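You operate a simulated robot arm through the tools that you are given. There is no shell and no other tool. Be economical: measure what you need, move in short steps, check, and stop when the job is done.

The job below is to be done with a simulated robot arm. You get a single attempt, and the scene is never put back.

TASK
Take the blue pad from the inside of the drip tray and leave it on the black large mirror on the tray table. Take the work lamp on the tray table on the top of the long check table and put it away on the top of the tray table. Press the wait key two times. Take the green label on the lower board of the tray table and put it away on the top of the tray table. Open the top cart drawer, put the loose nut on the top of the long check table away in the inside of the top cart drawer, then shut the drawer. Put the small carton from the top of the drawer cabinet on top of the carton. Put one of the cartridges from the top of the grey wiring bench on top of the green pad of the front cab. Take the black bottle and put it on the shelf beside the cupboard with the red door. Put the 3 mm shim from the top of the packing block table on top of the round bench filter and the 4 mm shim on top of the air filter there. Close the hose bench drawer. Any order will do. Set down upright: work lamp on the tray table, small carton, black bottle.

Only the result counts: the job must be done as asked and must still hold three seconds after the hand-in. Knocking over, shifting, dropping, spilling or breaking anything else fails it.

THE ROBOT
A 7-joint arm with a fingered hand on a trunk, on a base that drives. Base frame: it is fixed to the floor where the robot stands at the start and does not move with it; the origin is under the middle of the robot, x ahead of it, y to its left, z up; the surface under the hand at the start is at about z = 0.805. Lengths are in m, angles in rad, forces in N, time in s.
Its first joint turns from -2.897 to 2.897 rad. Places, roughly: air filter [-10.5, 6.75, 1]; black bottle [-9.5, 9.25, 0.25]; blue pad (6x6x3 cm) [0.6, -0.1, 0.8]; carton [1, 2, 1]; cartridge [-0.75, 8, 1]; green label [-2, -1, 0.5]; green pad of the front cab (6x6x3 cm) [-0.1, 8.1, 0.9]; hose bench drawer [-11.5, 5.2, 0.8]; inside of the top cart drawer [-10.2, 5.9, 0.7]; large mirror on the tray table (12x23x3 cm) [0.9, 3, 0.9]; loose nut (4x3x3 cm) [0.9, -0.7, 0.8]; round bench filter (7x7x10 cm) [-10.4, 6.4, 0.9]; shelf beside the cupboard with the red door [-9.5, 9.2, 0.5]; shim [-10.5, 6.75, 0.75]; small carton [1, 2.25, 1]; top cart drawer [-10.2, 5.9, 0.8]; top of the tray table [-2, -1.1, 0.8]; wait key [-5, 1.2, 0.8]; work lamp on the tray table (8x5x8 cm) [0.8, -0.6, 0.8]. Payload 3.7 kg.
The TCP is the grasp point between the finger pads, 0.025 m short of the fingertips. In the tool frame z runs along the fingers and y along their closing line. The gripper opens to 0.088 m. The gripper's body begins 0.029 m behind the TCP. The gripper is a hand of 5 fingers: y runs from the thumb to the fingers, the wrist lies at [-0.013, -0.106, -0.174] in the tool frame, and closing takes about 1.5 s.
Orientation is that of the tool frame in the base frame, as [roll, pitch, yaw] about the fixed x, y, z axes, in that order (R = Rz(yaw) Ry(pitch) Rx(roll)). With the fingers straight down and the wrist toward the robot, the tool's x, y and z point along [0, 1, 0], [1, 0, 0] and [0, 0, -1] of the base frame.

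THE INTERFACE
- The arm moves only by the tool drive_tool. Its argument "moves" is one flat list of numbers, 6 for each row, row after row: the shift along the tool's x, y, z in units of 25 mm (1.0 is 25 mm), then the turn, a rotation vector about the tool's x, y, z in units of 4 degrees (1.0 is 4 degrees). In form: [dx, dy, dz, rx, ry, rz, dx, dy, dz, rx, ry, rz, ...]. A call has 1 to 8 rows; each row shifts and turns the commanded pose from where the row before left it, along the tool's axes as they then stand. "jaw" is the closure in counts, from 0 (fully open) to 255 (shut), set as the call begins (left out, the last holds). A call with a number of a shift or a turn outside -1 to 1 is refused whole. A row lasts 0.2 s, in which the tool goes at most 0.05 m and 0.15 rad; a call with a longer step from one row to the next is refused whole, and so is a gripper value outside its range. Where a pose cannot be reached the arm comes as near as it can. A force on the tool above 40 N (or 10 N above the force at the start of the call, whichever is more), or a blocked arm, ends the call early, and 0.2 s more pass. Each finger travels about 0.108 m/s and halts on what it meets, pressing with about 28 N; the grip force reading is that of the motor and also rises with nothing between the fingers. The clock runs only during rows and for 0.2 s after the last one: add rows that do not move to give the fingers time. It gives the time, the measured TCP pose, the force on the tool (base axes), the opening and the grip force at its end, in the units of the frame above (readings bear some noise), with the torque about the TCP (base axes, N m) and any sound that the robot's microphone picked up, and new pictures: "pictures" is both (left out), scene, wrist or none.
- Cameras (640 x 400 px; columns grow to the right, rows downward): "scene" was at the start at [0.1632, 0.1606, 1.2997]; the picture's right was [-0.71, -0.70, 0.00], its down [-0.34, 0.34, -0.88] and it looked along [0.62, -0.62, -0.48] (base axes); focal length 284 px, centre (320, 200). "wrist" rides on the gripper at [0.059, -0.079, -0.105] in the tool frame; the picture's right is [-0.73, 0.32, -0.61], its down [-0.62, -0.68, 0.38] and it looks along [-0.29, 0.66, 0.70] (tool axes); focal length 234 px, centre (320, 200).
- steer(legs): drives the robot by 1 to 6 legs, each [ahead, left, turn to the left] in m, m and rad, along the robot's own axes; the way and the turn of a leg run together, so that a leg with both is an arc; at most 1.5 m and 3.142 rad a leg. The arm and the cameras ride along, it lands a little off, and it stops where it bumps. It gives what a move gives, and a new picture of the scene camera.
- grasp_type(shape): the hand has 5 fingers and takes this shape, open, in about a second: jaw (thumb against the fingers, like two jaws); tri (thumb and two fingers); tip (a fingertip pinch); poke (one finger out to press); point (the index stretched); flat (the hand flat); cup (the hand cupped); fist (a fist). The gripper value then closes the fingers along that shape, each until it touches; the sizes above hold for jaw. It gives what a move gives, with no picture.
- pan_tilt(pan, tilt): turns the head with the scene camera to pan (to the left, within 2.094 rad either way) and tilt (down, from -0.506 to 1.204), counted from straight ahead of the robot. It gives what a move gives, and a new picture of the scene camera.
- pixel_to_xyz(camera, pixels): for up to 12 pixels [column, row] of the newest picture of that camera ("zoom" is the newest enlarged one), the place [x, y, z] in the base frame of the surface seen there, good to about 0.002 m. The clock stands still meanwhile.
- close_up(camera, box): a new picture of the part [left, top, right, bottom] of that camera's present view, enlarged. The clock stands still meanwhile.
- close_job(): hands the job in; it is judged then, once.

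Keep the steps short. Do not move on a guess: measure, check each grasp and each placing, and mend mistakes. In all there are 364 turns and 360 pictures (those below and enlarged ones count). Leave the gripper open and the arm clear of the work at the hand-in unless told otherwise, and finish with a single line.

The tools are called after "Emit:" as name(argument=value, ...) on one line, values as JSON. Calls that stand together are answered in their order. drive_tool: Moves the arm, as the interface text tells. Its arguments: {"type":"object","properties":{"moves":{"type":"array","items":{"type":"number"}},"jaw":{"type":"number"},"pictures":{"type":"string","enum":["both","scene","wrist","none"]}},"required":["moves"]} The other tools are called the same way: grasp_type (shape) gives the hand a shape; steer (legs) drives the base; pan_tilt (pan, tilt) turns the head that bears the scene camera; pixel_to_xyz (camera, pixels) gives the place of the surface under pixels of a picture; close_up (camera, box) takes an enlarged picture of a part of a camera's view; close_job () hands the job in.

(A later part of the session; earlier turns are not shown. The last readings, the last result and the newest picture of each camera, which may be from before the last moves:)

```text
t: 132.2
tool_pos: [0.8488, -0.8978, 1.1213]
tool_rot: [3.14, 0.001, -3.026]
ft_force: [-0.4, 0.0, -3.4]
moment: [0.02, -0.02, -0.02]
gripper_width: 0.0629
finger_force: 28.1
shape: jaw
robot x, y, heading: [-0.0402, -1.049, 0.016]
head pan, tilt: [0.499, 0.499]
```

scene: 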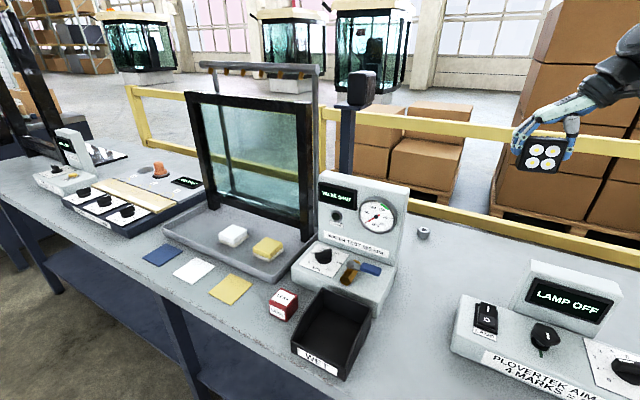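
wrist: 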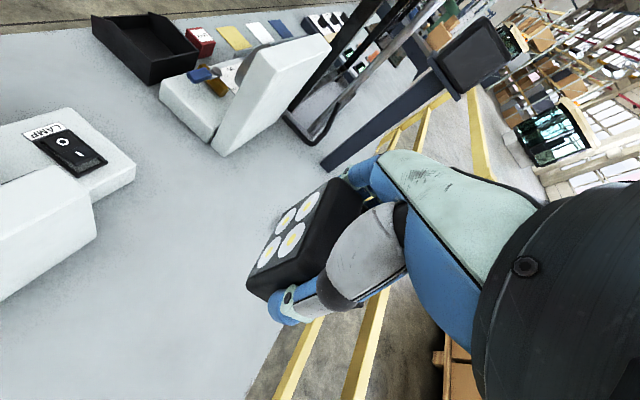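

I back off 0.55 and unwind the hand's yaw while clear, then turn to look at the tray table behind.

Emit:
steer(legs=[[-0.55, 0, 0]])

Emit:
drive_tool(moves=[0.8, 0, 0, 0, 0, 1, 0.8, 0, 0, 0, 0, 1, 0.8, 0, 0, 0, 0, 1, 0.8, 0, 0, 0, 0, 1, 0.5, 0, 0, 0, 0, 1, 0.5, 0, 0, 0, 0, 1, 0, 0, 0, 0, 0, 1, 0, 0, 0, 0, 0, 1], pictures="none")

Emit:
drive_tool(moves=[0, 0, 0, 0, 0, 1, 0, 0, 0, 0, 0, 1, 0, 0, 0, 0, 0, 1, 0, 0, 0, 0, 0, 1, 0, 0, 0, 0, 0, 1, 0, 0, 0, 0, 0, 1, 0, 0, 0, 0, 0, 1, 0, 0, 0, 0, 0, 1], pictures="none")

Emit:
drive_tool(moves=[0, 0, 0, 0, 0, 1, 0, 0, 0, 0, 0, 1, 0, 0, 0, 0, 0, 1, 0, 0, 0, 0, 0, 1, 0, 0, 0, 0, 0, 1, 0, 0, 0, 0, 0, 1, 0, 0, 0, 0, 0, 1, 0, 0, 0, 0, 0, 1], pictures="none")

Emit:
pan_tilt(pan=-2.05, tilt=0.4)

Emit:
pan_tilt(pan=2.05, tilt=0.4)

```text
t: 135.4
tool_pos: [0.2934, -0.9038, 1.1205]
tool_rot: [3.141, 0.001, -3.021]
ft_force: [-0.2, 0.2, -2.8]
moment: [-0.02, 0.02, 0.03]
gripper_width: 0.0629
finger_force: 28.0
shape: jaw
robot x, y, heading: [-0.5887, -1.0512, 0.018]
head pan, tilt: [0.499, 0.499]
```

scene: 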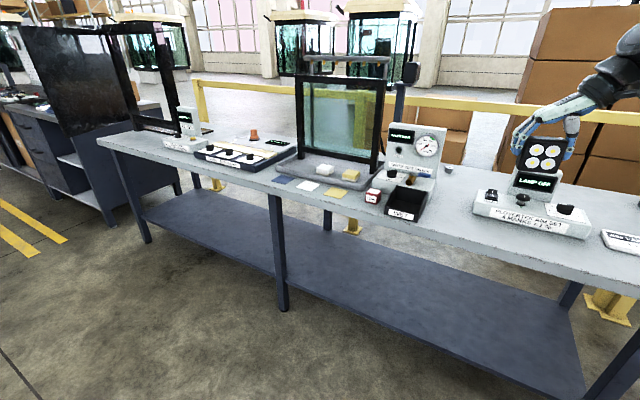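

```text
t: 137.2
tool_pos: [0.1894, -0.9004, 1.1198]
tool_rot: [3.139, -0.001, 2.703]
ft_force: [-0.3, 1.1, -3.2]
moment: [0.02, -0.01, 0.0]
gripper_width: 0.0625
finger_force: 27.9
shape: jaw
robot x, y, heading: [-0.5896, -1.0581, 0.017]
head pan, tilt: [0.499, 0.499]
```

```text
t: 139.0
tool_pos: [0.1882, -0.9, 1.121]
tool_rot: [-3.14, 0.0, 2.143]
ft_force: [-0.4, 0.2, -3.0]
moment: [-0.01, 0.0, 0.0]
gripper_width: 0.0629
finger_force: 29.0
shape: jaw
robot x, y, heading: [-0.5878, -1.0565, 0.015]
head pan, tilt: [0.499, 0.499]
```

```text
t: 140.8
tool_pos: [0.1883, -0.8999, 1.1209]
tool_rot: [3.139, 0.001, 1.586]
ft_force: [0.7, -0.1, -2.2]
moment: [0.03, 0.01, 0.04]
gripper_width: 0.0627
finger_force: 27.7
shape: jaw
robot x, y, heading: [-0.5888, -1.0575, 0.017]
head pan, tilt: [0.499, 0.499]
```

```text
t: 143.1
tool_pos: [0.1902, -0.8993, 1.1203]
tool_rot: [-3.14, 0.001, 1.586]
ft_force: [-0.5, 0.1, -3.8]
moment: [0.03, 0.0, 0.01]
gripper_width: 0.0625
finger_force: 27.7
shape: jaw
robot x, y, heading: [-0.5898, -1.0578, 0.018]
head pan, tilt: [-2.051, 0.4]
```

scene: 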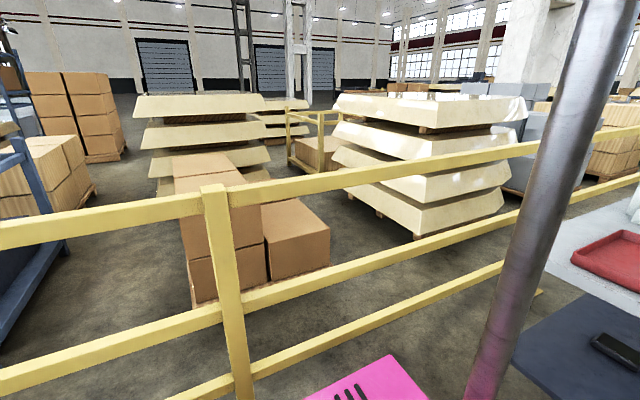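

```text
t: 146.5
tool_pos: [0.1892, -0.8999, 1.1202]
tool_rot: [-3.14, 0.001, 1.587]
ft_force: [-0.6, 0.4, -3.9]
moment: [0.03, -0.02, 0.03]
gripper_width: 0.0627
finger_force: 27.7
shape: jaw
robot x, y, heading: [-0.5852, -1.0572, 0.024]
head pan, tilt: [2.051, 0.4]
```

scene: 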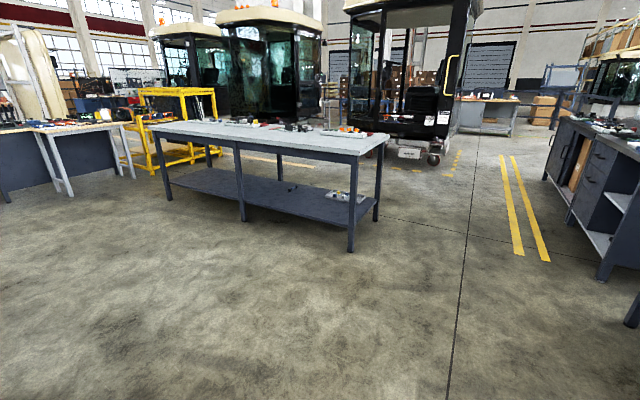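

The tray table is just behind on the right. I strafe left to open floor, then turn right around facing it.

Emit:
steer(legs=[[0, 1.1, 0], [0, 0, 1.57], [0, 0, 1.3]])

Emit:
pan_tilt(pan=0.6, tilt=0.5)

```text
t: 159.2
tool_pos: [-1.4028, 0.091, 1.1215]
tool_rot: [3.14, 0.001, -1.81]
ft_force: [-0.7, -0.2, -3.8]
moment: [0.0, 0.0, -0.01]
gripper_width: 0.0625
finger_force: 28.2
shape: jaw
robot x, y, heading: [-0.6094, 0.0487, 2.899]
head pan, tilt: [2.051, 0.4]
```

scene: 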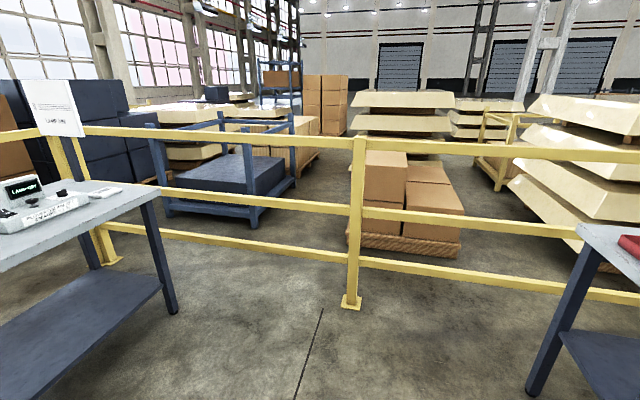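

```text
t: 160.8
tool_pos: [-1.4034, 0.091, 1.1209]
tool_rot: [-3.141, 0.0, -1.809]
ft_force: [-1.0, 0.6, -3.3]
moment: [-0.01, -0.02, 0.02]
gripper_width: 0.0624
finger_force: 28.0
shape: jaw
robot x, y, heading: [-0.6111, 0.0454, 2.904]
head pan, tilt: [0.6, 0.499]
```

scene: 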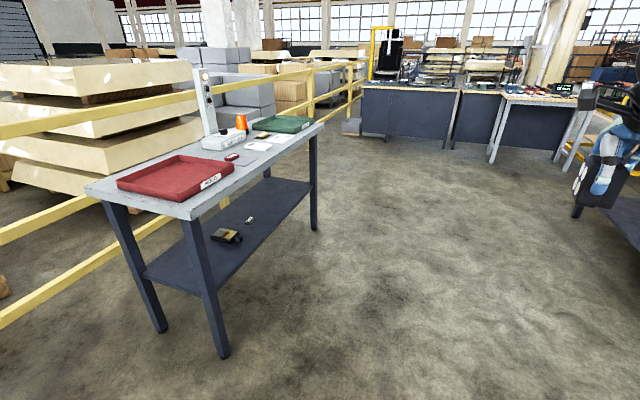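

I zoom onto the tray table.

Emit:
close_up(camera="scene", box=[80, 60, 336, 260])

Emit:
pixel_to_xyz(camera="scene", pixels=[[90, 190], [192, 214], [320, 127], [255, 180], [180, 180], [258, 146], [232, 157], [228, 237], [249, 220], [285, 124], [210, 260], [310, 180]])

```text
2.00 times, centred on (208, 160) of scene
```

zoom: 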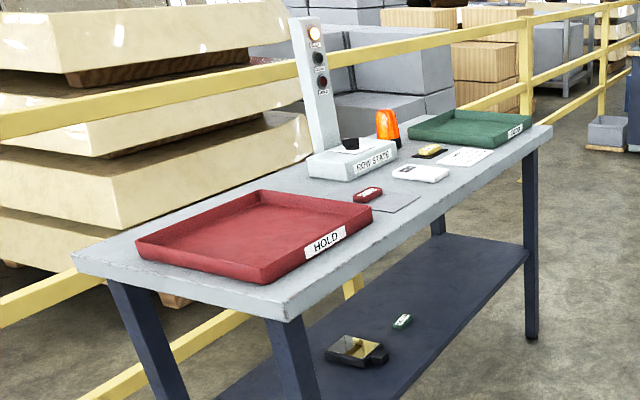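

```text
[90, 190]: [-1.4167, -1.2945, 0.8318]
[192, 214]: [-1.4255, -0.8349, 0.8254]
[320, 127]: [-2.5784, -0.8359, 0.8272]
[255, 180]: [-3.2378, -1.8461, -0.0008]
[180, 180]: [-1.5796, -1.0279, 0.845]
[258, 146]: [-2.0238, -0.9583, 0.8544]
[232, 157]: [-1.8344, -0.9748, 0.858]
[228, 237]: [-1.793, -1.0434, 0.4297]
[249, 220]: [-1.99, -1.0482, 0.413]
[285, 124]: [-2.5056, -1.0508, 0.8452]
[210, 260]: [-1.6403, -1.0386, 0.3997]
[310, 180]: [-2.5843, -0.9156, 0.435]
```

Tray table top: x -1.41…-2.59, y -0.83…-1.31, z 0.83; green label on the lower board at (-1.99,-1.05,0.41). I drive around to face its front.

Emit:
steer(legs=[[1.3, 0, 0], [0, 0, 1.809]])

Emit:
pan_tilt(pan=0.1, tilt=0.55)

```text
t: 171.7
tool_pos: [-1.7488, -0.4281, 1.1213]
tool_rot: [-3.14, -0.001, 0.005]
ft_force: [0.2, 0.5, -3.8]
moment: [0.01, -0.01, 0.01]
gripper_width: 0.062
finger_force: 27.9
shape: jaw
robot x, y, heading: [-1.9013, 0.3507, -1.564]
head pan, tilt: [0.6, 0.499]
```

scene: 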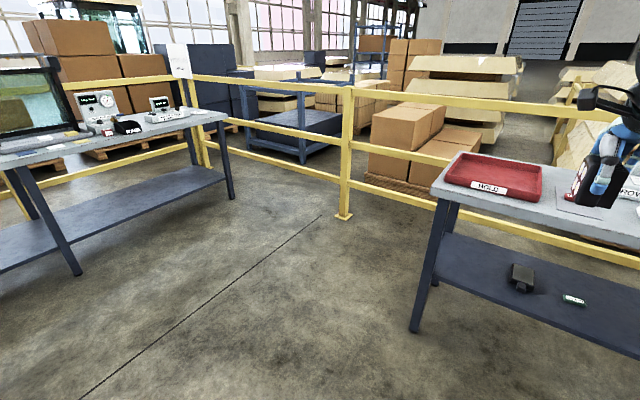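

```text
t: 172.7
tool_pos: [-1.7493, -0.4267, 1.1201]
tool_rot: [-3.141, 0.001, 0.004]
ft_force: [0.1, 0.5, -3.8]
moment: [0.02, 0.0, -0.01]
gripper_width: 0.062
finger_force: 28.1
shape: jaw
robot x, y, heading: [-1.895, 0.353, -1.559]
head pan, tilt: [0.099, 0.55]
```

scene: 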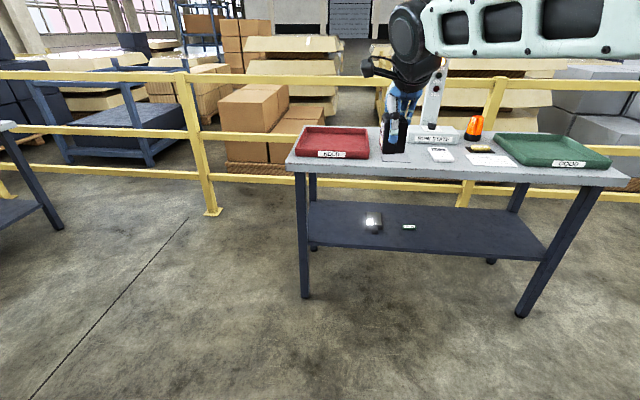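

Emit:
steer(legs=[[0.4, 0, -0.01]])

Emit:
pan_tilt(pan=-0.1, tilt=0.6)

Emit:
close_up(camera="scene", box=[160, 100, 480, 300])

```text
t: 175.2
tool_pos: [-1.7565, -0.836, 1.1199]
tool_rot: [-3.141, 0.002, -0.006]
ft_force: [0.3, 0.3, -3.0]
moment: [-0.01, -0.03, 0.0]
gripper_width: 0.0616
finger_force: 28.0
shape: jaw
robot x, y, heading: [-1.8994, -0.0547, -1.58]
head pan, tilt: [0.099, 0.55]
```

scene: 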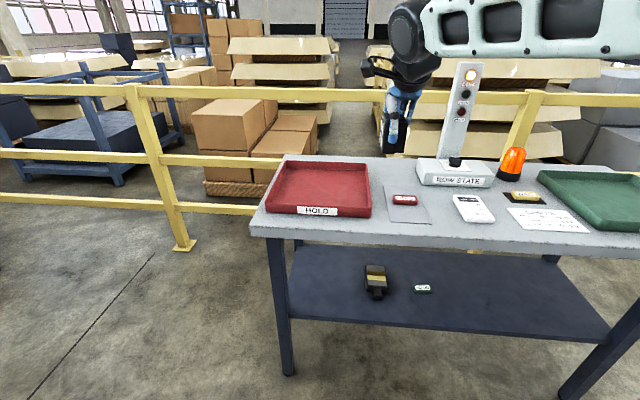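

```text
t: 175.9
tool_pos: [-1.757, -0.8377, 1.1198]
tool_rot: [3.142, -0.002, -0.006]
ft_force: [0.2, 0.4, -3.5]
moment: [0.01, -0.02, 0.01]
gripper_width: 0.062
finger_force: 28.3
shape: jaw
robot x, y, heading: [-1.8975, -0.0543, -1.573]
head pan, tilt: [-0.099, 0.6]
```

scene: 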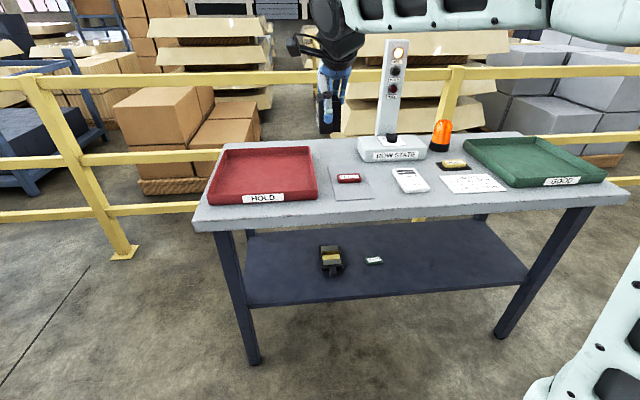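

```text
2.00 times, centred on (320, 200) of scene
```

zoom: 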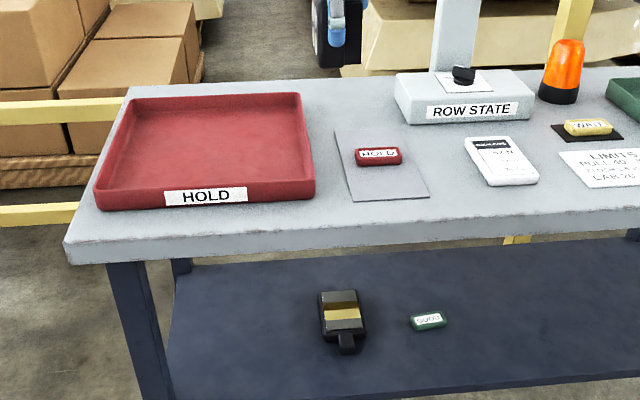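

Emit:
pixel_to_xyz(camera="zoom", pixels=[[330, 95], [395, 120], [340, 132], [408, 133], [312, 195], [428, 197], [310, 100], [345, 85], [480, 210], [395, 90], [500, 130], [425, 320]])

```text
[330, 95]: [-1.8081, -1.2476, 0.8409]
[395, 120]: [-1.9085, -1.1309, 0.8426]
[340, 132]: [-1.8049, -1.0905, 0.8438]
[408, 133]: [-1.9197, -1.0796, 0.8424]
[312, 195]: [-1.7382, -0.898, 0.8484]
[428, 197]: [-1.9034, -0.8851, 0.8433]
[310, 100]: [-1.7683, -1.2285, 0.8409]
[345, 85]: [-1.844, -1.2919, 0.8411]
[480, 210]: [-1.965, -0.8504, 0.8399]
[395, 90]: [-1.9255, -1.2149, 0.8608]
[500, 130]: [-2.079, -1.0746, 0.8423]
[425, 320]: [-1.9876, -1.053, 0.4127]
```

Table top is z 0.841. I'll put the lamp behind the grey sheet at (-1.83,-1.18), between the tray and console. I drive up.

Emit:
steer(legs=[[0.335, -0.075, 0]])

Emit:
drive_tool(moves=[0, 0, 1, 0, 0, 0, 0, 0, 1, 0, 0, 0, 0, 0, 1, 0, 0, 0, 0, 0, 1, 0, 0, 0], pictures="both")

```text
t: 178.1
tool_pos: [-1.8375, -1.1699, 1.1196]
tool_rot: [-3.141, -0.001, -0.01]
ft_force: [-0.4, -0.3, -3.5]
moment: [0.03, -0.02, -0.01]
gripper_width: 0.062
finger_force: 28.6
shape: jaw
robot x, y, heading: [-1.9754, -0.3876, -1.574]
head pan, tilt: [-0.099, 0.6]
```

scene: 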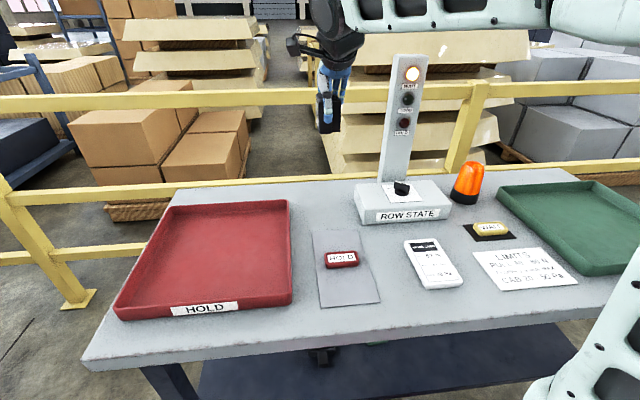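

```text
t: 179.1
tool_pos: [-1.8361, -1.1673, 1.0198]
tool_rot: [3.141, 0.001, -0.01]
ft_force: [-0.2, 0.5, -3.8]
moment: [0.02, 0.02, 0.0]
gripper_width: 0.062
finger_force: 27.9
shape: jaw
robot x, y, heading: [-1.9743, -0.389, -1.583]
head pan, tilt: [-0.099, 0.6]
```

scene: 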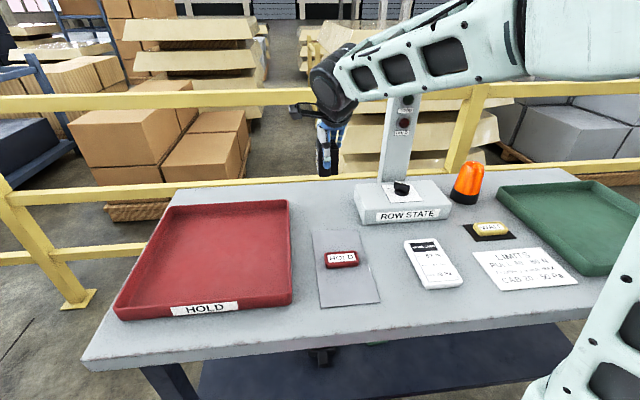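
wrist: 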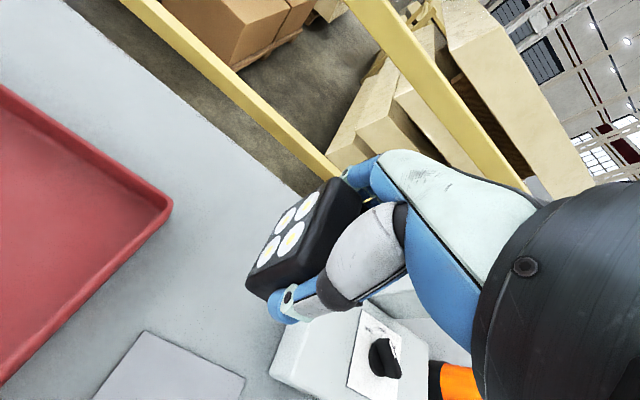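

I check the post's place relative to the forearm before lowering.

Emit:
pixel_to_xyz(camera="scene", pixels=[[398, 120], [392, 160], [405, 95], [345, 100], [420, 90], [330, 110], [326, 170]])

```text
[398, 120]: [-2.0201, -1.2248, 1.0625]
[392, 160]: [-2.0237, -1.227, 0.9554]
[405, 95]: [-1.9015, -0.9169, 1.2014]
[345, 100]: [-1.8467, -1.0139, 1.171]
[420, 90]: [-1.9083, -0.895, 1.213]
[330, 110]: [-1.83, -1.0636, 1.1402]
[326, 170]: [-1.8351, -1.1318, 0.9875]
```

Clear. I lower 0.123, then feel for contact.

Emit:
drive_tool(moves=[0, 0, 1, 0, 0, 0, 0, 0, 1, 0, 0, 0, 0, 0, 1, 0, 0, 0, 0, 0, 1, 0, 0, 0, 0, 0, 0.8, 0, 0, 0], pictures="wrist")

Emit:
drive_tool(moves=[0, 0, 0.12, 0, 0, 0, 0, 0, 0, 0, 0, 0], pictures="none")

```text
t: 180.3
tool_pos: [-1.8375, -1.1697, 0.8984]
tool_rot: [-3.141, -0.002, -0.012]
ft_force: [0.0, -0.4, -3.9]
moment: [-0.02, -0.01, 0.01]
gripper_width: 0.0619
finger_force: 27.9
shape: jaw
robot x, y, heading: [-1.9722, -0.3892, -1.581]
head pan, tilt: [-0.099, 0.6]
```

wrist: 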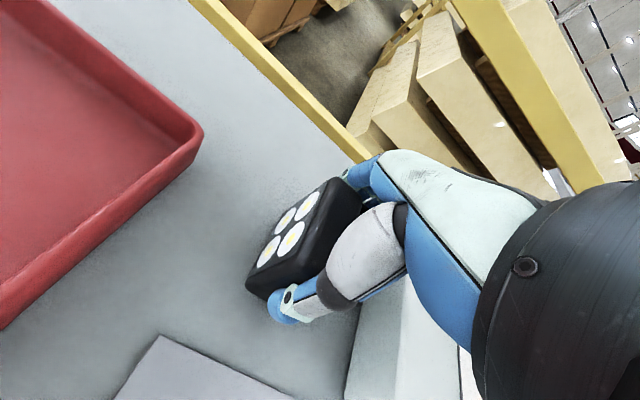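

```text
t: 180.9
tool_pos: [-1.8374, -1.169, 0.8963]
tool_rot: [3.141, 0.001, -0.01]
ft_force: [-0.2, -0.7, -3.7]
moment: [0.01, -0.01, 0.0]
gripper_width: 0.0618
finger_force: 27.7
shape: jaw
robot x, y, heading: [-1.976, -0.3901, -1.585]
head pan, tilt: [-0.099, 0.6]
```

Emit:
drive_tool(moves=[0, 0, 0.1, 0, 0, 0, 0, 0, 0, 0, 0, 0], pictures="none")

Emit:
drive_tool(moves=[0, 0, 0.07, 0, 0, 0, 0, 0, 0, 0, 0, 0], pictures="none")

```text
t: 181.5
tool_pos: [-1.8372, -1.1705, 0.894]
tool_rot: [3.139, -0.002, -0.011]
ft_force: [0.0, 0.2, 2.0]
moment: [-0.16, -0.04, 0.0]
gripper_width: 0.0617
finger_force: 28.0
shape: jaw
robot x, y, heading: [-1.9751, -0.384, -1.577]
head pan, tilt: [-0.099, 0.6]
```

```text
t: 182.1
tool_pos: [-1.8368, -1.1692, 0.8942]
tool_rot: [3.14, -0.003, -0.011]
ft_force: [-1.1, 4.0, 14.2]
moment: [-0.41, -0.04, 0.01]
gripper_width: 0.0617
finger_force: 28.0
shape: jaw
robot x, y, heading: [-1.975, -0.3864, -1.575]
head pan, tilt: [-0.099, 0.6]
```

Down on the table. I open and rise.

Emit:
drive_tool(moves=[0, 0, 0, 0, 0, 0, 0, 0, 0, 0, 0, 0, 0, 0, 0, 0, 0, 0, 0, 0, 0, 0, 0, 0], jaw=0, pictures="none")

Emit:
drive_tool(moves=[0, 0, -0.6, 0, 0, 0, 0, 0, -1, 0, 0, 0, 0, 0, -1, 0, 0, 0, 0, 0, -1, 0, 0, 0, 0, 0, -1, 0, 0, 0, 0, 0, -1, 0, 0, 0, 0, 0, -1, 0, 0, 0, 0, 0, -1, 0, 0, 0], pictures="wrist")

```text
t: 183.1
tool_pos: [-1.8362, -1.1691, 0.8929]
tool_rot: [-3.141, 0.0, -0.01]
ft_force: [0.5, 3.1, 9.9]
moment: [-0.14, -0.05, -0.01]
gripper_width: 0.088
finger_force: 0.0
shape: jaw
robot x, y, heading: [-1.9734, -0.3888, -1.578]
head pan, tilt: [-0.099, 0.6]
```

```text
t: 184.9
tool_pos: [-1.8373, -1.1706, 1.0833]
tool_rot: [3.141, 0.003, -0.01]
ft_force: [0.0, -0.6, -0.6]
moment: [-0.02, -0.03, 0.02]
gripper_width: 0.088
finger_force: 0.0
shape: jaw
robot x, y, heading: [-1.9747, -0.3874, -1.58]
head pan, tilt: [-0.099, 0.6]
```

wrist: 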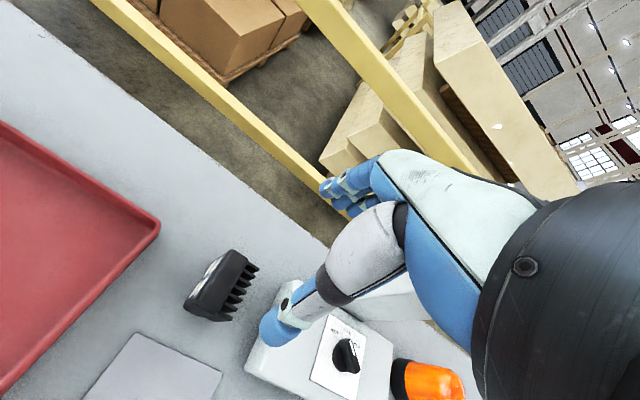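

Lamp stands upright. For the label, I'll go in under the table top with a vertical hand (needs about 0.23 above TCP, and I have 0.37). First I back off and look at the label.

Emit:
steer(legs=[[-0.6, -0.15, 0]])

Emit:
pan_tilt(pan=0.0, tilt=0.7)

Emit:
close_up(camera="scene", box=[200, 140, 440, 290])

```text
t: 188.4
tool_pos: [-1.9816, -0.5702, 1.0836]
tool_rot: [-3.141, 0.0, -0.011]
ft_force: [0.5, 0.2, 0.2]
moment: [0.0, 0.02, 0.0]
gripper_width: 0.088
finger_force: 0.1
shape: jaw
robot x, y, heading: [-2.1189, 0.2149, -1.584]
head pan, tilt: [-0.099, 0.6]
```

scene: 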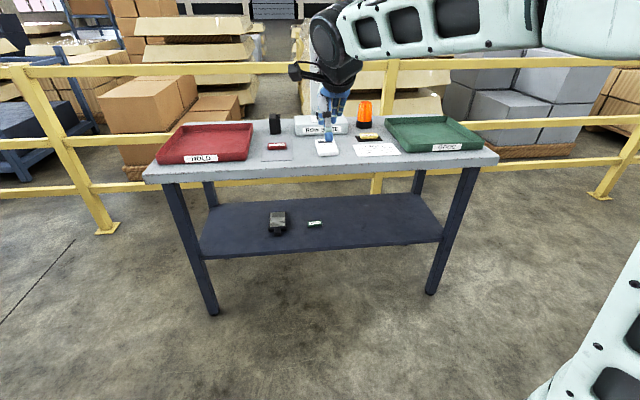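

```text
t: 189.1
tool_pos: [-1.9812, -0.5705, 1.0824]
tool_rot: [-3.142, 0.0, -0.011]
ft_force: [1.0, -0.8, 0.9]
moment: [-0.03, -0.01, 0.01]
gripper_width: 0.0879
finger_force: 0.1
shape: jaw
robot x, y, heading: [-2.1218, 0.2124, -1.579]
head pan, tilt: [0.0, 0.7]
```

scene: 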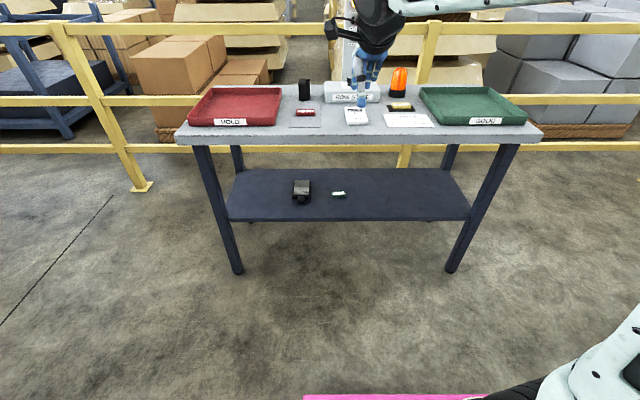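

```text
2.67 times, centred on (320, 215) of scene
```

zoom: 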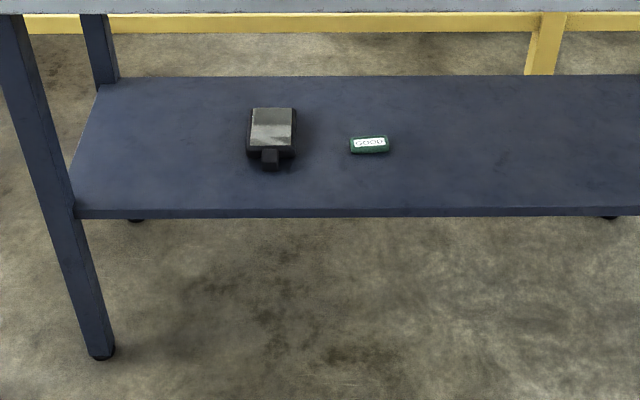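

Emit:
close_up(camera="scene", box=[280, 170, 376, 230])

Emit:
pixel_to_xyz(camera="zoom", pixels=[[340, 145], [430, 143], [345, 172], [438, 168], [390, 157], [390, 180], [150, 120], [190, 100], [150, 200], [390, 320]])

Emit:
pixel_to_xyz(camera="scene", pixels=[[340, 217], [360, 145], [360, 139], [230, 218], [237, 240], [465, 215]])

```text
6.67 times, centred on (328, 200) of scene
```

zoom: 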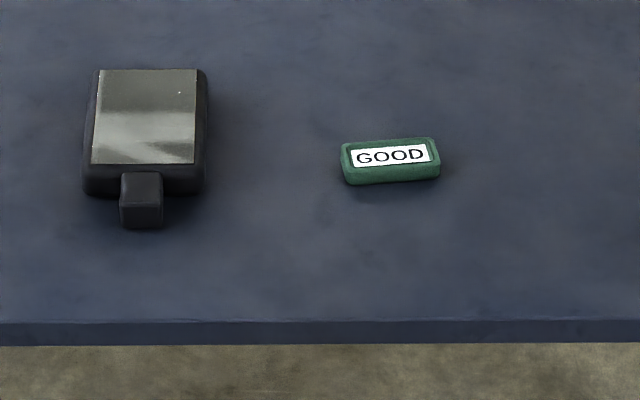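

```text
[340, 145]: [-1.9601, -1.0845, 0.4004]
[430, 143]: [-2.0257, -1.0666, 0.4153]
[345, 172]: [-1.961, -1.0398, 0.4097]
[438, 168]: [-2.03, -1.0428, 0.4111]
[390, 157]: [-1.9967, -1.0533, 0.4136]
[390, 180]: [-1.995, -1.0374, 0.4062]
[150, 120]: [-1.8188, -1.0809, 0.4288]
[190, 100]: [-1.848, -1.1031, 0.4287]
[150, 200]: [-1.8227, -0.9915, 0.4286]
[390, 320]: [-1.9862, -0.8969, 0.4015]
```

```text
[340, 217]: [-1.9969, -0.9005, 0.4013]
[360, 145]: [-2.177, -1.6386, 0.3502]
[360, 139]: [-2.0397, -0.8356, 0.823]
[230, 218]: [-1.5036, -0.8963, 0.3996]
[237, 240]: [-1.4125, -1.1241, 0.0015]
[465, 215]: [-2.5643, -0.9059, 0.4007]
```

Label: centre (-1.996,-1.053), 7×3.3 cm, z 0.40–0.414; board front y≈-0.90, table front -0.83. I lower the hand in front of the table to z≈0.50.

Emit:
drive_tool(moves=[0, 0, 0.97, 0, 0, 0, 0, 0, 0.97, 0, 0, 0, 0, 0, 0.97, 0, 0, 0, 0, 0, 0.97, 0, 0, 0, 0, 0, 0.97, 0, 0, 0, 0, 0, 0.97, 0, 0, 0, 0, 0, 0.97, 0, 0, 0, 0, 0, 0.97, 0, 0, 0], pictures="none")

Emit:
drive_tool(moves=[0, 0, 0.97, 0, 0, 0, 0, 0, 0.97, 0, 0, 0, 0, 0, 0.97, 0, 0, 0, 0, 0, 0.97, 0, 0, 0, 0, 0, 0.97, 0, 0, 0, 0, 0, 0.97, 0, 0, 0, 0, 0, 0.97, 0, 0, 0, 0, 0, 0.97, 0, 0, 0], pictures="scene")

Emit:
drive_tool(moves=[0, 0, 0.97, 0, 0, 0, 0, 0, 0.97, 0, 0, 0, 0, 0, 0.97, 0, 0, 0, 0, 0, 0.97, 0, 0, 0, 0, 0, 0.97, 0, 0, 0, 0, 0, 0.97, 0, 0, 0, 0, 0, 0.97, 0, 0, 0, 0, 0, 0.4, 0, 0, 0], pictures="both")

```text
t: 190.9
tool_pos: [-1.9818, -0.5709, 0.8884]
tool_rot: [3.139, -0.002, -0.01]
ft_force: [0.4, -0.2, 0.1]
moment: [0.01, 0.01, -0.01]
gripper_width: 0.0879
finger_force: 0.1
shape: jaw
robot x, y, heading: [-2.1176, 0.2117, -1.579]
head pan, tilt: [0.0, 0.7]
```

```text
t: 192.7
tool_pos: [-1.9813, -0.5713, 0.6957]
tool_rot: [3.14, -0.002, -0.011]
ft_force: [-0.5, -0.6, 0.4]
moment: [-0.01, 0.01, -0.01]
gripper_width: 0.088
finger_force: 0.0
shape: jaw
robot x, y, heading: [-2.126, 0.2122, -1.579]
head pan, tilt: [0.0, 0.7]
```

scene: 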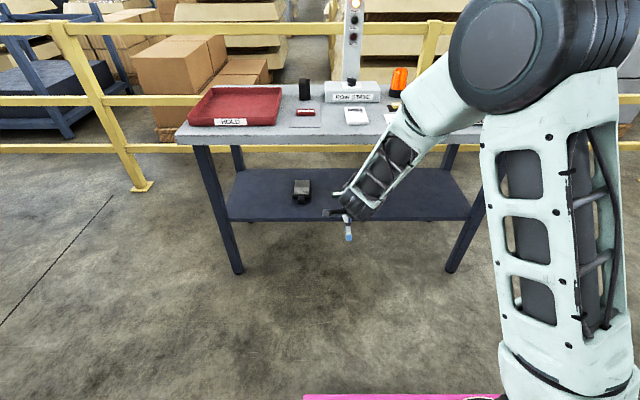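

```text
t: 194.5
tool_pos: [-1.9823, -0.5704, 0.5182]
tool_rot: [3.141, 0.0, -0.009]
ft_force: [-0.9, -0.2, 0.2]
moment: [0.0, 0.0, -0.05]
gripper_width: 0.0879
finger_force: 0.1
shape: jaw
robot x, y, heading: [-2.1206, 0.2119, -1.582]
head pan, tilt: [0.0, 0.7]
```

scene: 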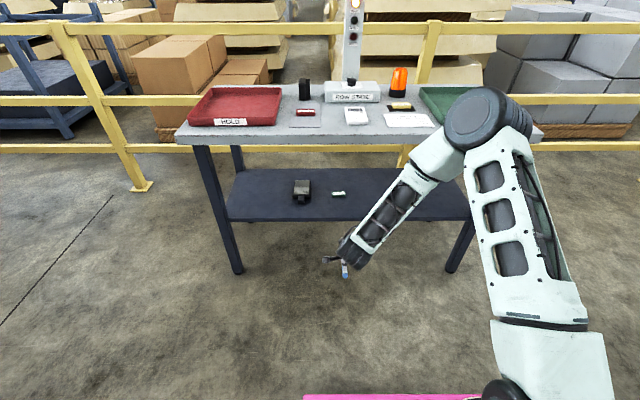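
wrist: 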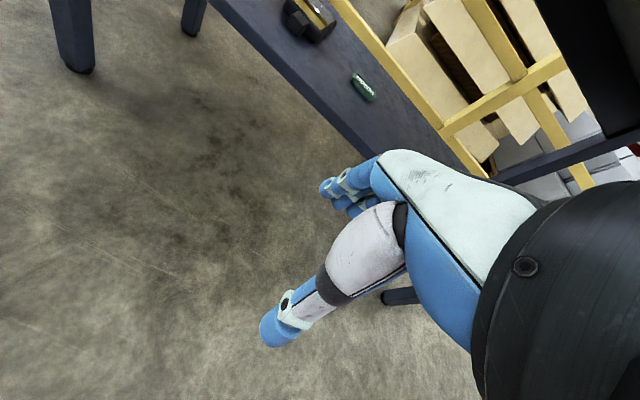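

I measure the forearm slope to judge clearance below the table top (underside ≈0.80).

Emit:
pixel_to_xyz(camera="scene", pixels=[[478, 118], [435, 150], [420, 165], [400, 190], [380, 215], [360, 235], [350, 245], [345, 255], [500, 150]])

```text
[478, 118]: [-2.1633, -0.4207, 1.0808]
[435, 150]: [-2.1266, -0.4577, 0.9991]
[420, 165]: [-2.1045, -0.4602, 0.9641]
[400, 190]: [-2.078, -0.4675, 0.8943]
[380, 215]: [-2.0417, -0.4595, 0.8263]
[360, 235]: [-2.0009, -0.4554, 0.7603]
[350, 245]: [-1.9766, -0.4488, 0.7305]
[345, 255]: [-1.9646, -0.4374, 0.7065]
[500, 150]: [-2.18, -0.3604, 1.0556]
```

The forearm is nearly vertical here, so I need the arm more stretched. I extend forward 0.125 and tilt the fingers forward 10°, then re-measure.

Emit:
drive_tool(moves=[0, 1, 0, 0, 0, 0, 0, 1, 0, 0, 0, 0, 0, 1, 0, 0, 0, 0, 0, 1, 0, 0, 0, 0, 0, 1, 0, 0, 0, 0, 0, 0, 0, -0.85, 0, 0, 0, 0, 0, -0.85, 0, 0, 0, 0, 0, -0.8, 0, 0], pictures="scene")

```text
t: 196.3
tool_pos: [-1.9838, -0.6954, 0.5159]
tool_rot: [2.965, -0.001, -0.012]
ft_force: [-0.5, -0.3, 0.1]
moment: [0.03, 0.03, 0.0]
gripper_width: 0.088
finger_force: 0.1
shape: jaw
robot x, y, heading: [-2.1156, 0.2117, -1.582]
head pan, tilt: [0.0, 0.7]
```

scene: 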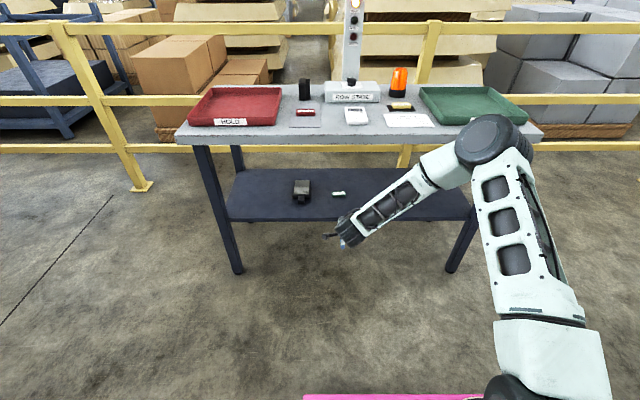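

Emit:
pixel_to_xyz(camera="scene", pixels=[[490, 140], [440, 165], [420, 180], [400, 198], [380, 212], [360, 225], [350, 230], [520, 300], [430, 190], [390, 222]])

Emit:
close_up(camera="scene", box=[300, 130, 460, 260])

```text
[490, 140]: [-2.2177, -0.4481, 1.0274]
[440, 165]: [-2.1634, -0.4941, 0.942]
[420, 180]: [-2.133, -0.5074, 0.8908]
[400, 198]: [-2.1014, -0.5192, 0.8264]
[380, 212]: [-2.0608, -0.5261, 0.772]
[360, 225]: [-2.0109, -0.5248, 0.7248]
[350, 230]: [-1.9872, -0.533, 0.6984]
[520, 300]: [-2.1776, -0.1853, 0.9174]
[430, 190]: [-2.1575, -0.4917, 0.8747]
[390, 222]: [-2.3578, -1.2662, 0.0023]
```

```text
3.08 times, centred on (380, 195) of scene
```

zoom: 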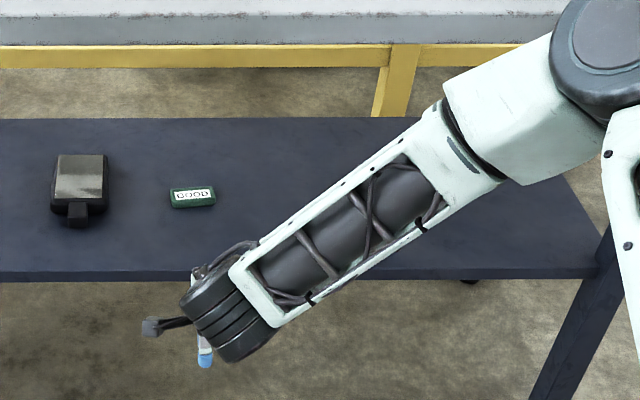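

The forearm still leans too steeply. I test a fuller stretch: 0.075 further and lower to z≈0.45.

Emit:
drive_tool(moves=[0, 1, 0.7, 0, 0, 0, 0, 1, 0.7, 0, 0, 0, 0, 1, 0.7, 0, 0, 0], pictures="scene")

Emit:
pixel_to_xyz(camera="scene", pixels=[[490, 160], [450, 175], [430, 190], [410, 202], [390, 212], [370, 222], [355, 228], [345, 232]])

```text
t: 197.1
tool_pos: [-1.9842, -0.7776, 0.4798]
tool_rot: [2.968, -0.001, -0.011]
ft_force: [0.1, 0.2, -1.0]
moment: [0.02, 0.01, -0.04]
gripper_width: 0.0879
finger_force: 0.0
shape: jaw
robot x, y, heading: [-2.1186, 0.2113, -1.583]
head pan, tilt: [0.0, 0.7]
```

scene: 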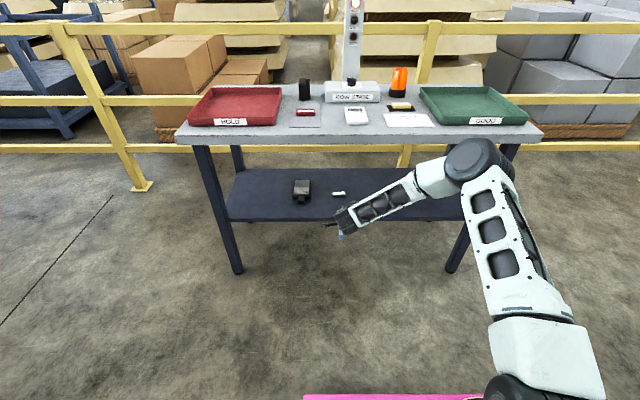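

```text
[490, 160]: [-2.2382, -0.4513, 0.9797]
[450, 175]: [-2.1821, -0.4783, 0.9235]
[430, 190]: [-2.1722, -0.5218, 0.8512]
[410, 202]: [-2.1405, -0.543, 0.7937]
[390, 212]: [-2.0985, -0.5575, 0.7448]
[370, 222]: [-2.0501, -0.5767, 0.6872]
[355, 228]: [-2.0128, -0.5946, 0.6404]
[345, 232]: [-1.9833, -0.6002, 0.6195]
```

Better: it leans back more as it stretches. I back the base 0.12 and stretch the arm another 0.12.

Emit:
steer(legs=[[-0.15, -0.02, 0.013]])

Emit:
drive_tool(moves=[0, 0.95, 0.17, 0, 0, 0, 0, 0.95, 0.17, 0, 0, 0, 0, 0.95, 0.17, 0, 0, 0, 0, 0.95, 0.17, 0, 0, 0, 0, 0.95, 0.17, 0, 0, 0], pictures="scene")

Emit:
close_up(camera="scene", box=[300, 120, 540, 270])

```text
t: 198.4
tool_pos: [-1.9919, -0.627, 0.4782]
tool_rot: [2.969, 0.0, 0.001]
ft_force: [1.1, 0.1, -0.2]
moment: [0.0, -0.02, 0.0]
gripper_width: 0.0877
finger_force: 0.0
shape: jaw
robot x, y, heading: [-2.1388, 0.3619, -1.568]
head pan, tilt: [0.0, 0.7]
```

scene: 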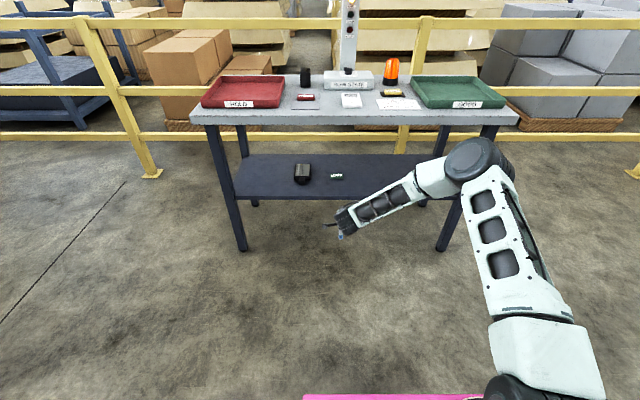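

```text
t: 199.7
tool_pos: [-1.9907, -0.7502, 0.4811]
tool_rot: [2.966, 0.0, 0.004]
ft_force: [-0.2, -1.1, 0.6]
moment: [0.02, -0.02, 0.02]
gripper_width: 0.0878
finger_force: 0.0
shape: jaw
robot x, y, heading: [-2.1381, 0.3609, -1.567]
head pan, tilt: [0.0, 0.7]
```

scene: 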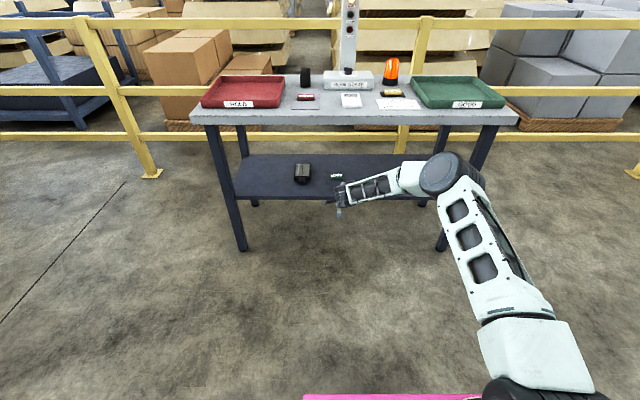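

```text
2.67 times, centred on (420, 195) of scene
```

zoom: 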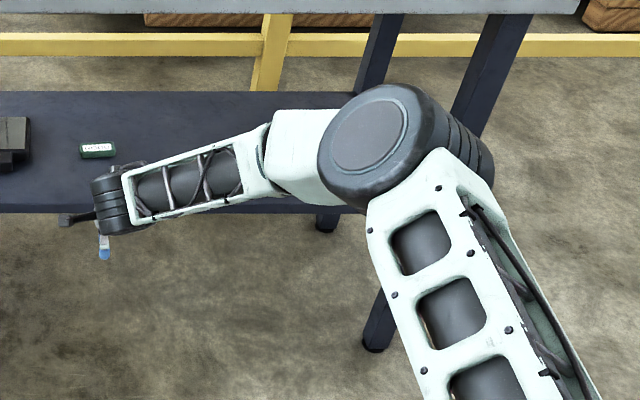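

Emit:
pixel_to_xyz(camera="zoom", pixels=[[115, 200], [140, 175], [180, 160], [230, 135], [260, 130], [300, 110], [310, 150], [370, 150], [390, 88], [440, 110], [200, 205], [470, 150]])

```text
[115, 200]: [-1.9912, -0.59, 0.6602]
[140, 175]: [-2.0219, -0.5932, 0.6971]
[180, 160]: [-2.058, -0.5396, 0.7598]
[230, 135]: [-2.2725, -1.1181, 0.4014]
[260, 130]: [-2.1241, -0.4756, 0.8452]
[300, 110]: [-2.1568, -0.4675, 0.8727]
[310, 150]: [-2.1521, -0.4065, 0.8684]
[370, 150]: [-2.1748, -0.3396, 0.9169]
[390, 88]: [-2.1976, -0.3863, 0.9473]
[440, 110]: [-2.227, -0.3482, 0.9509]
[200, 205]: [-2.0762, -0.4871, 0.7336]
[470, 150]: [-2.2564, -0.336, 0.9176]
```

With this stretch the forearm passes 5 cm below/outside the table edge. I drive straight ahead 0.298 keeping the arm posture.

Emit:
steer(legs=[[0.298, 0, 0]])

Emit:
drive_tool(moves=[0, 0, 0, 0, 0, 0], pictures="wrist")

```text
t: 201.7
tool_pos: [-1.9809, -1.046, 0.4807]
tool_rot: [2.968, 0.001, 0.007]
ft_force: [0.2, 0.0, 0.5]
moment: [0.04, -0.01, -0.03]
gripper_width: 0.0882
finger_force: 0.1
shape: jaw
robot x, y, heading: [-2.1381, 0.0632, -1.563]
head pan, tilt: [0.0, 0.7]
```

scene: 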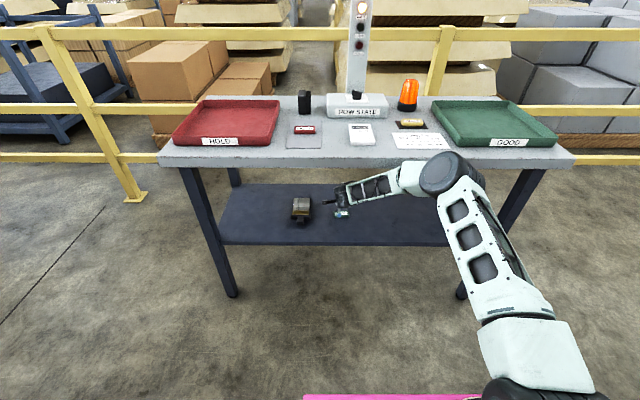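

```text
t: 202.1
tool_pos: [-1.9818, -1.0445, 0.4805]
tool_rot: [2.967, 0.001, 0.01]
ft_force: [0.0, -0.3, -0.3]
moment: [-0.02, 0.01, 0.02]
gripper_width: 0.0879
finger_force: 0.1
shape: jaw
robot x, y, heading: [-2.1344, 0.0649, -1.559]
head pan, tilt: [0.0, 0.7]
```

wrist: 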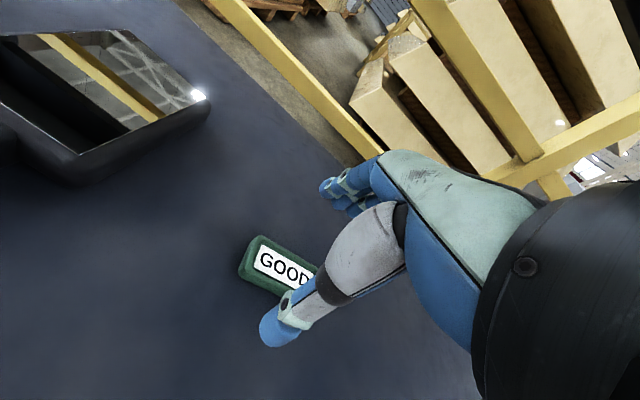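

The label lies between thumb and fingers. I shift 12 mm sideways and lower to about z 0.436.

Emit:
drive_tool(moves=[-0.5, -0.05, 0.6, 0, 0, 0, 0, -0.05, 0.6, 0, 0, 0, 0, -0.06, 0.5, 0, 0, 0], pictures="wrist")

Emit:
pixel_to_xyz(camera="wrist", pixels=[[270, 340], [262, 325], [330, 190], [290, 270], [245, 270], [265, 240]])

```text
t: 202.9
tool_pos: [-1.995, -1.0477, 0.4375]
tool_rot: [2.967, -0.001, 0.009]
ft_force: [-0.3, 0.3, -0.4]
moment: [-0.01, 0.01, -0.03]
gripper_width: 0.088
finger_force: 0.1
shape: jaw
robot x, y, heading: [-2.1364, 0.0649, -1.559]
head pan, tilt: [0.0, 0.7]
```

wrist: 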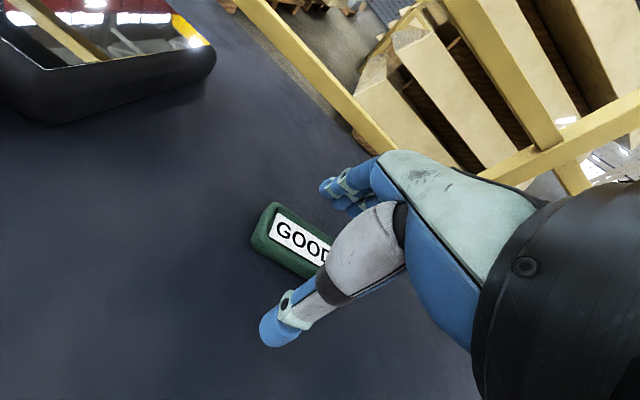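

```text
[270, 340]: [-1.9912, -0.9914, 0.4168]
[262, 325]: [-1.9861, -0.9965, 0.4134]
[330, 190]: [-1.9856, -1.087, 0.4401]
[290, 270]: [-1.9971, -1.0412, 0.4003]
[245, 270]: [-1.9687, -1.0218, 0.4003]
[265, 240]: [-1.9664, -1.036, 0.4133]
```

With a 10° tilt the finger side stays too high. I reduce the tilt to 2° here, then lower to 0.430.

Emit:
drive_tool(moves=[0, 0, 0, 1, 0, 0, 0, 0, 0, 1, 0, 0, 0, -0.12, 0, 0, 0, 0, 0, 0, 0.26, 0, 0, 0], pictures="both")

```text
t: 203.9
tool_pos: [-1.9961, -1.0446, 0.4312]
tool_rot: [3.108, -0.002, 0.006]
ft_force: [1.2, -0.9, 0.6]
moment: [0.0, 0.02, -0.01]
gripper_width: 0.0879
finger_force: 0.1
shape: jaw
robot x, y, heading: [-2.1366, 0.065, -1.564]
head pan, tilt: [0.0, 0.7]
```

scene: 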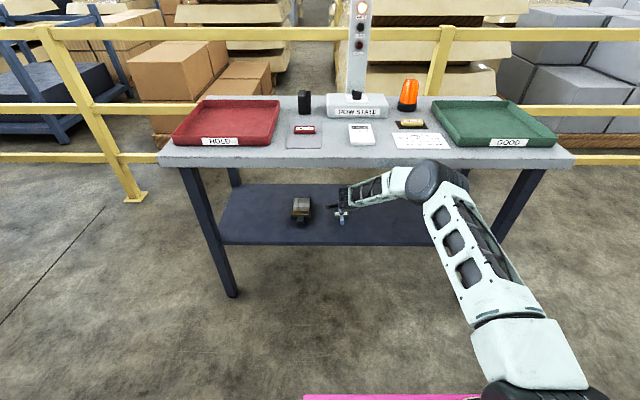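
wrist: 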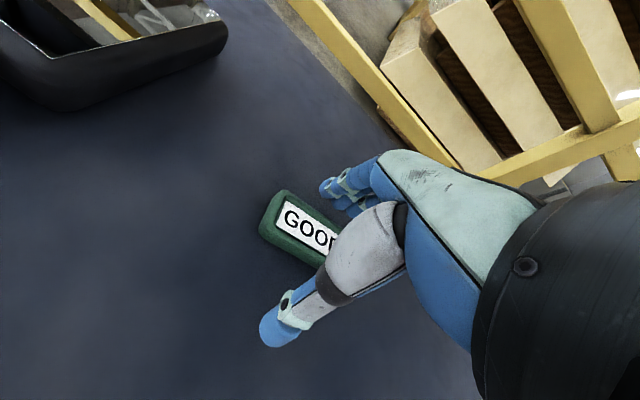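

Emit:
drive_tool(moves=[0, 0.28, 0, 0, 0, 0], pictures="none")

Emit:
drive_tool(moves=[0, 0, 0, 0, 0, 0, 0, 0, 0, 0, 0, 0, 0, 0, 0, 0, 0, 0, 0, 0, 0, 0, 0, 0, 0, 0, 0, 0, 0, 0, 0, 0, 0, 0, 0, 0], jaw=255, pictures="none")

Emit:
drive_tool(moves=[0, 0, -0.6, 0, 0, 0, 0, 0, -0.6, 0, 0, 0, 0, 0, -0.6, 0, 0, 0], pictures="both")

```text
t: 204.3
tool_pos: [-1.994, -1.0522, 0.4317]
tool_rot: [3.107, -0.003, 0.009]
ft_force: [0.2, 1.1, -0.7]
moment: [-0.04, 0.0, 0.0]
gripper_width: 0.088
finger_force: 0.0
shape: jaw
robot x, y, heading: [-2.1352, 0.065, -1.565]
head pan, tilt: [0.0, 0.7]
```

```text
t: 205.7
tool_pos: [-1.9951, -1.0523, 0.4306]
tool_rot: [3.108, 0.0, 0.009]
ft_force: [-0.2, -0.2, 0.5]
moment: [0.0, -0.01, 0.0]
gripper_width: 0.0292
finger_force: 27.6
shape: jaw
robot x, y, heading: [-2.1365, 0.0655, -1.561]
head pan, tilt: [0.0, 0.7]
```

```text
t: 206.7
tool_pos: [-2.0037, -1.0319, 0.4417]
tool_rot: [-3.132, 0.007, 0.003]
ft_force: [0.5, 0.9, -0.6]
moment: [-0.01, 0.01, 0.03]
gripper_width: 0.0292
finger_force: 28.0
shape: jaw
robot x, y, heading: [-2.1377, 0.0684, -1.565]
head pan, tilt: [0.0, 0.7]
stopped in row 3: the arm was blocked; the commanded pose is now the measured one
```

scene: 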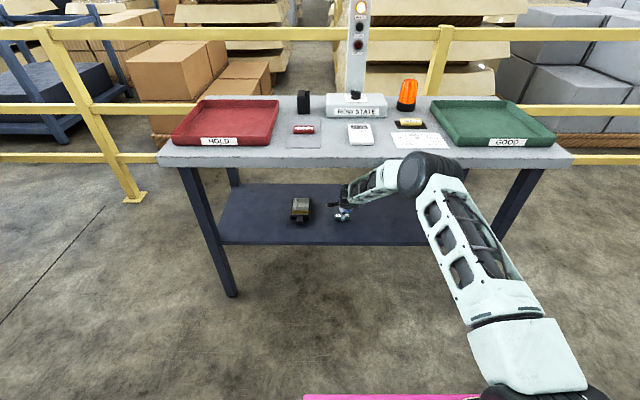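
wrist: 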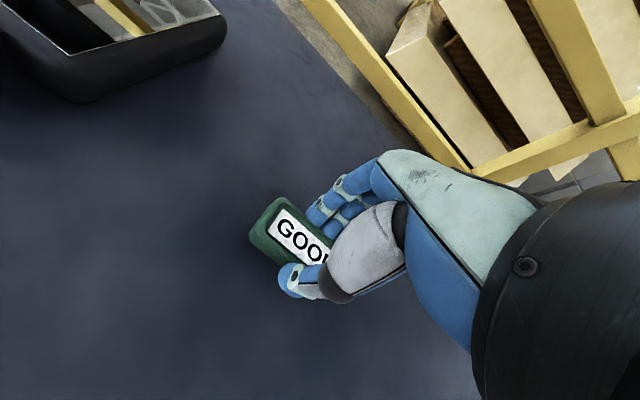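

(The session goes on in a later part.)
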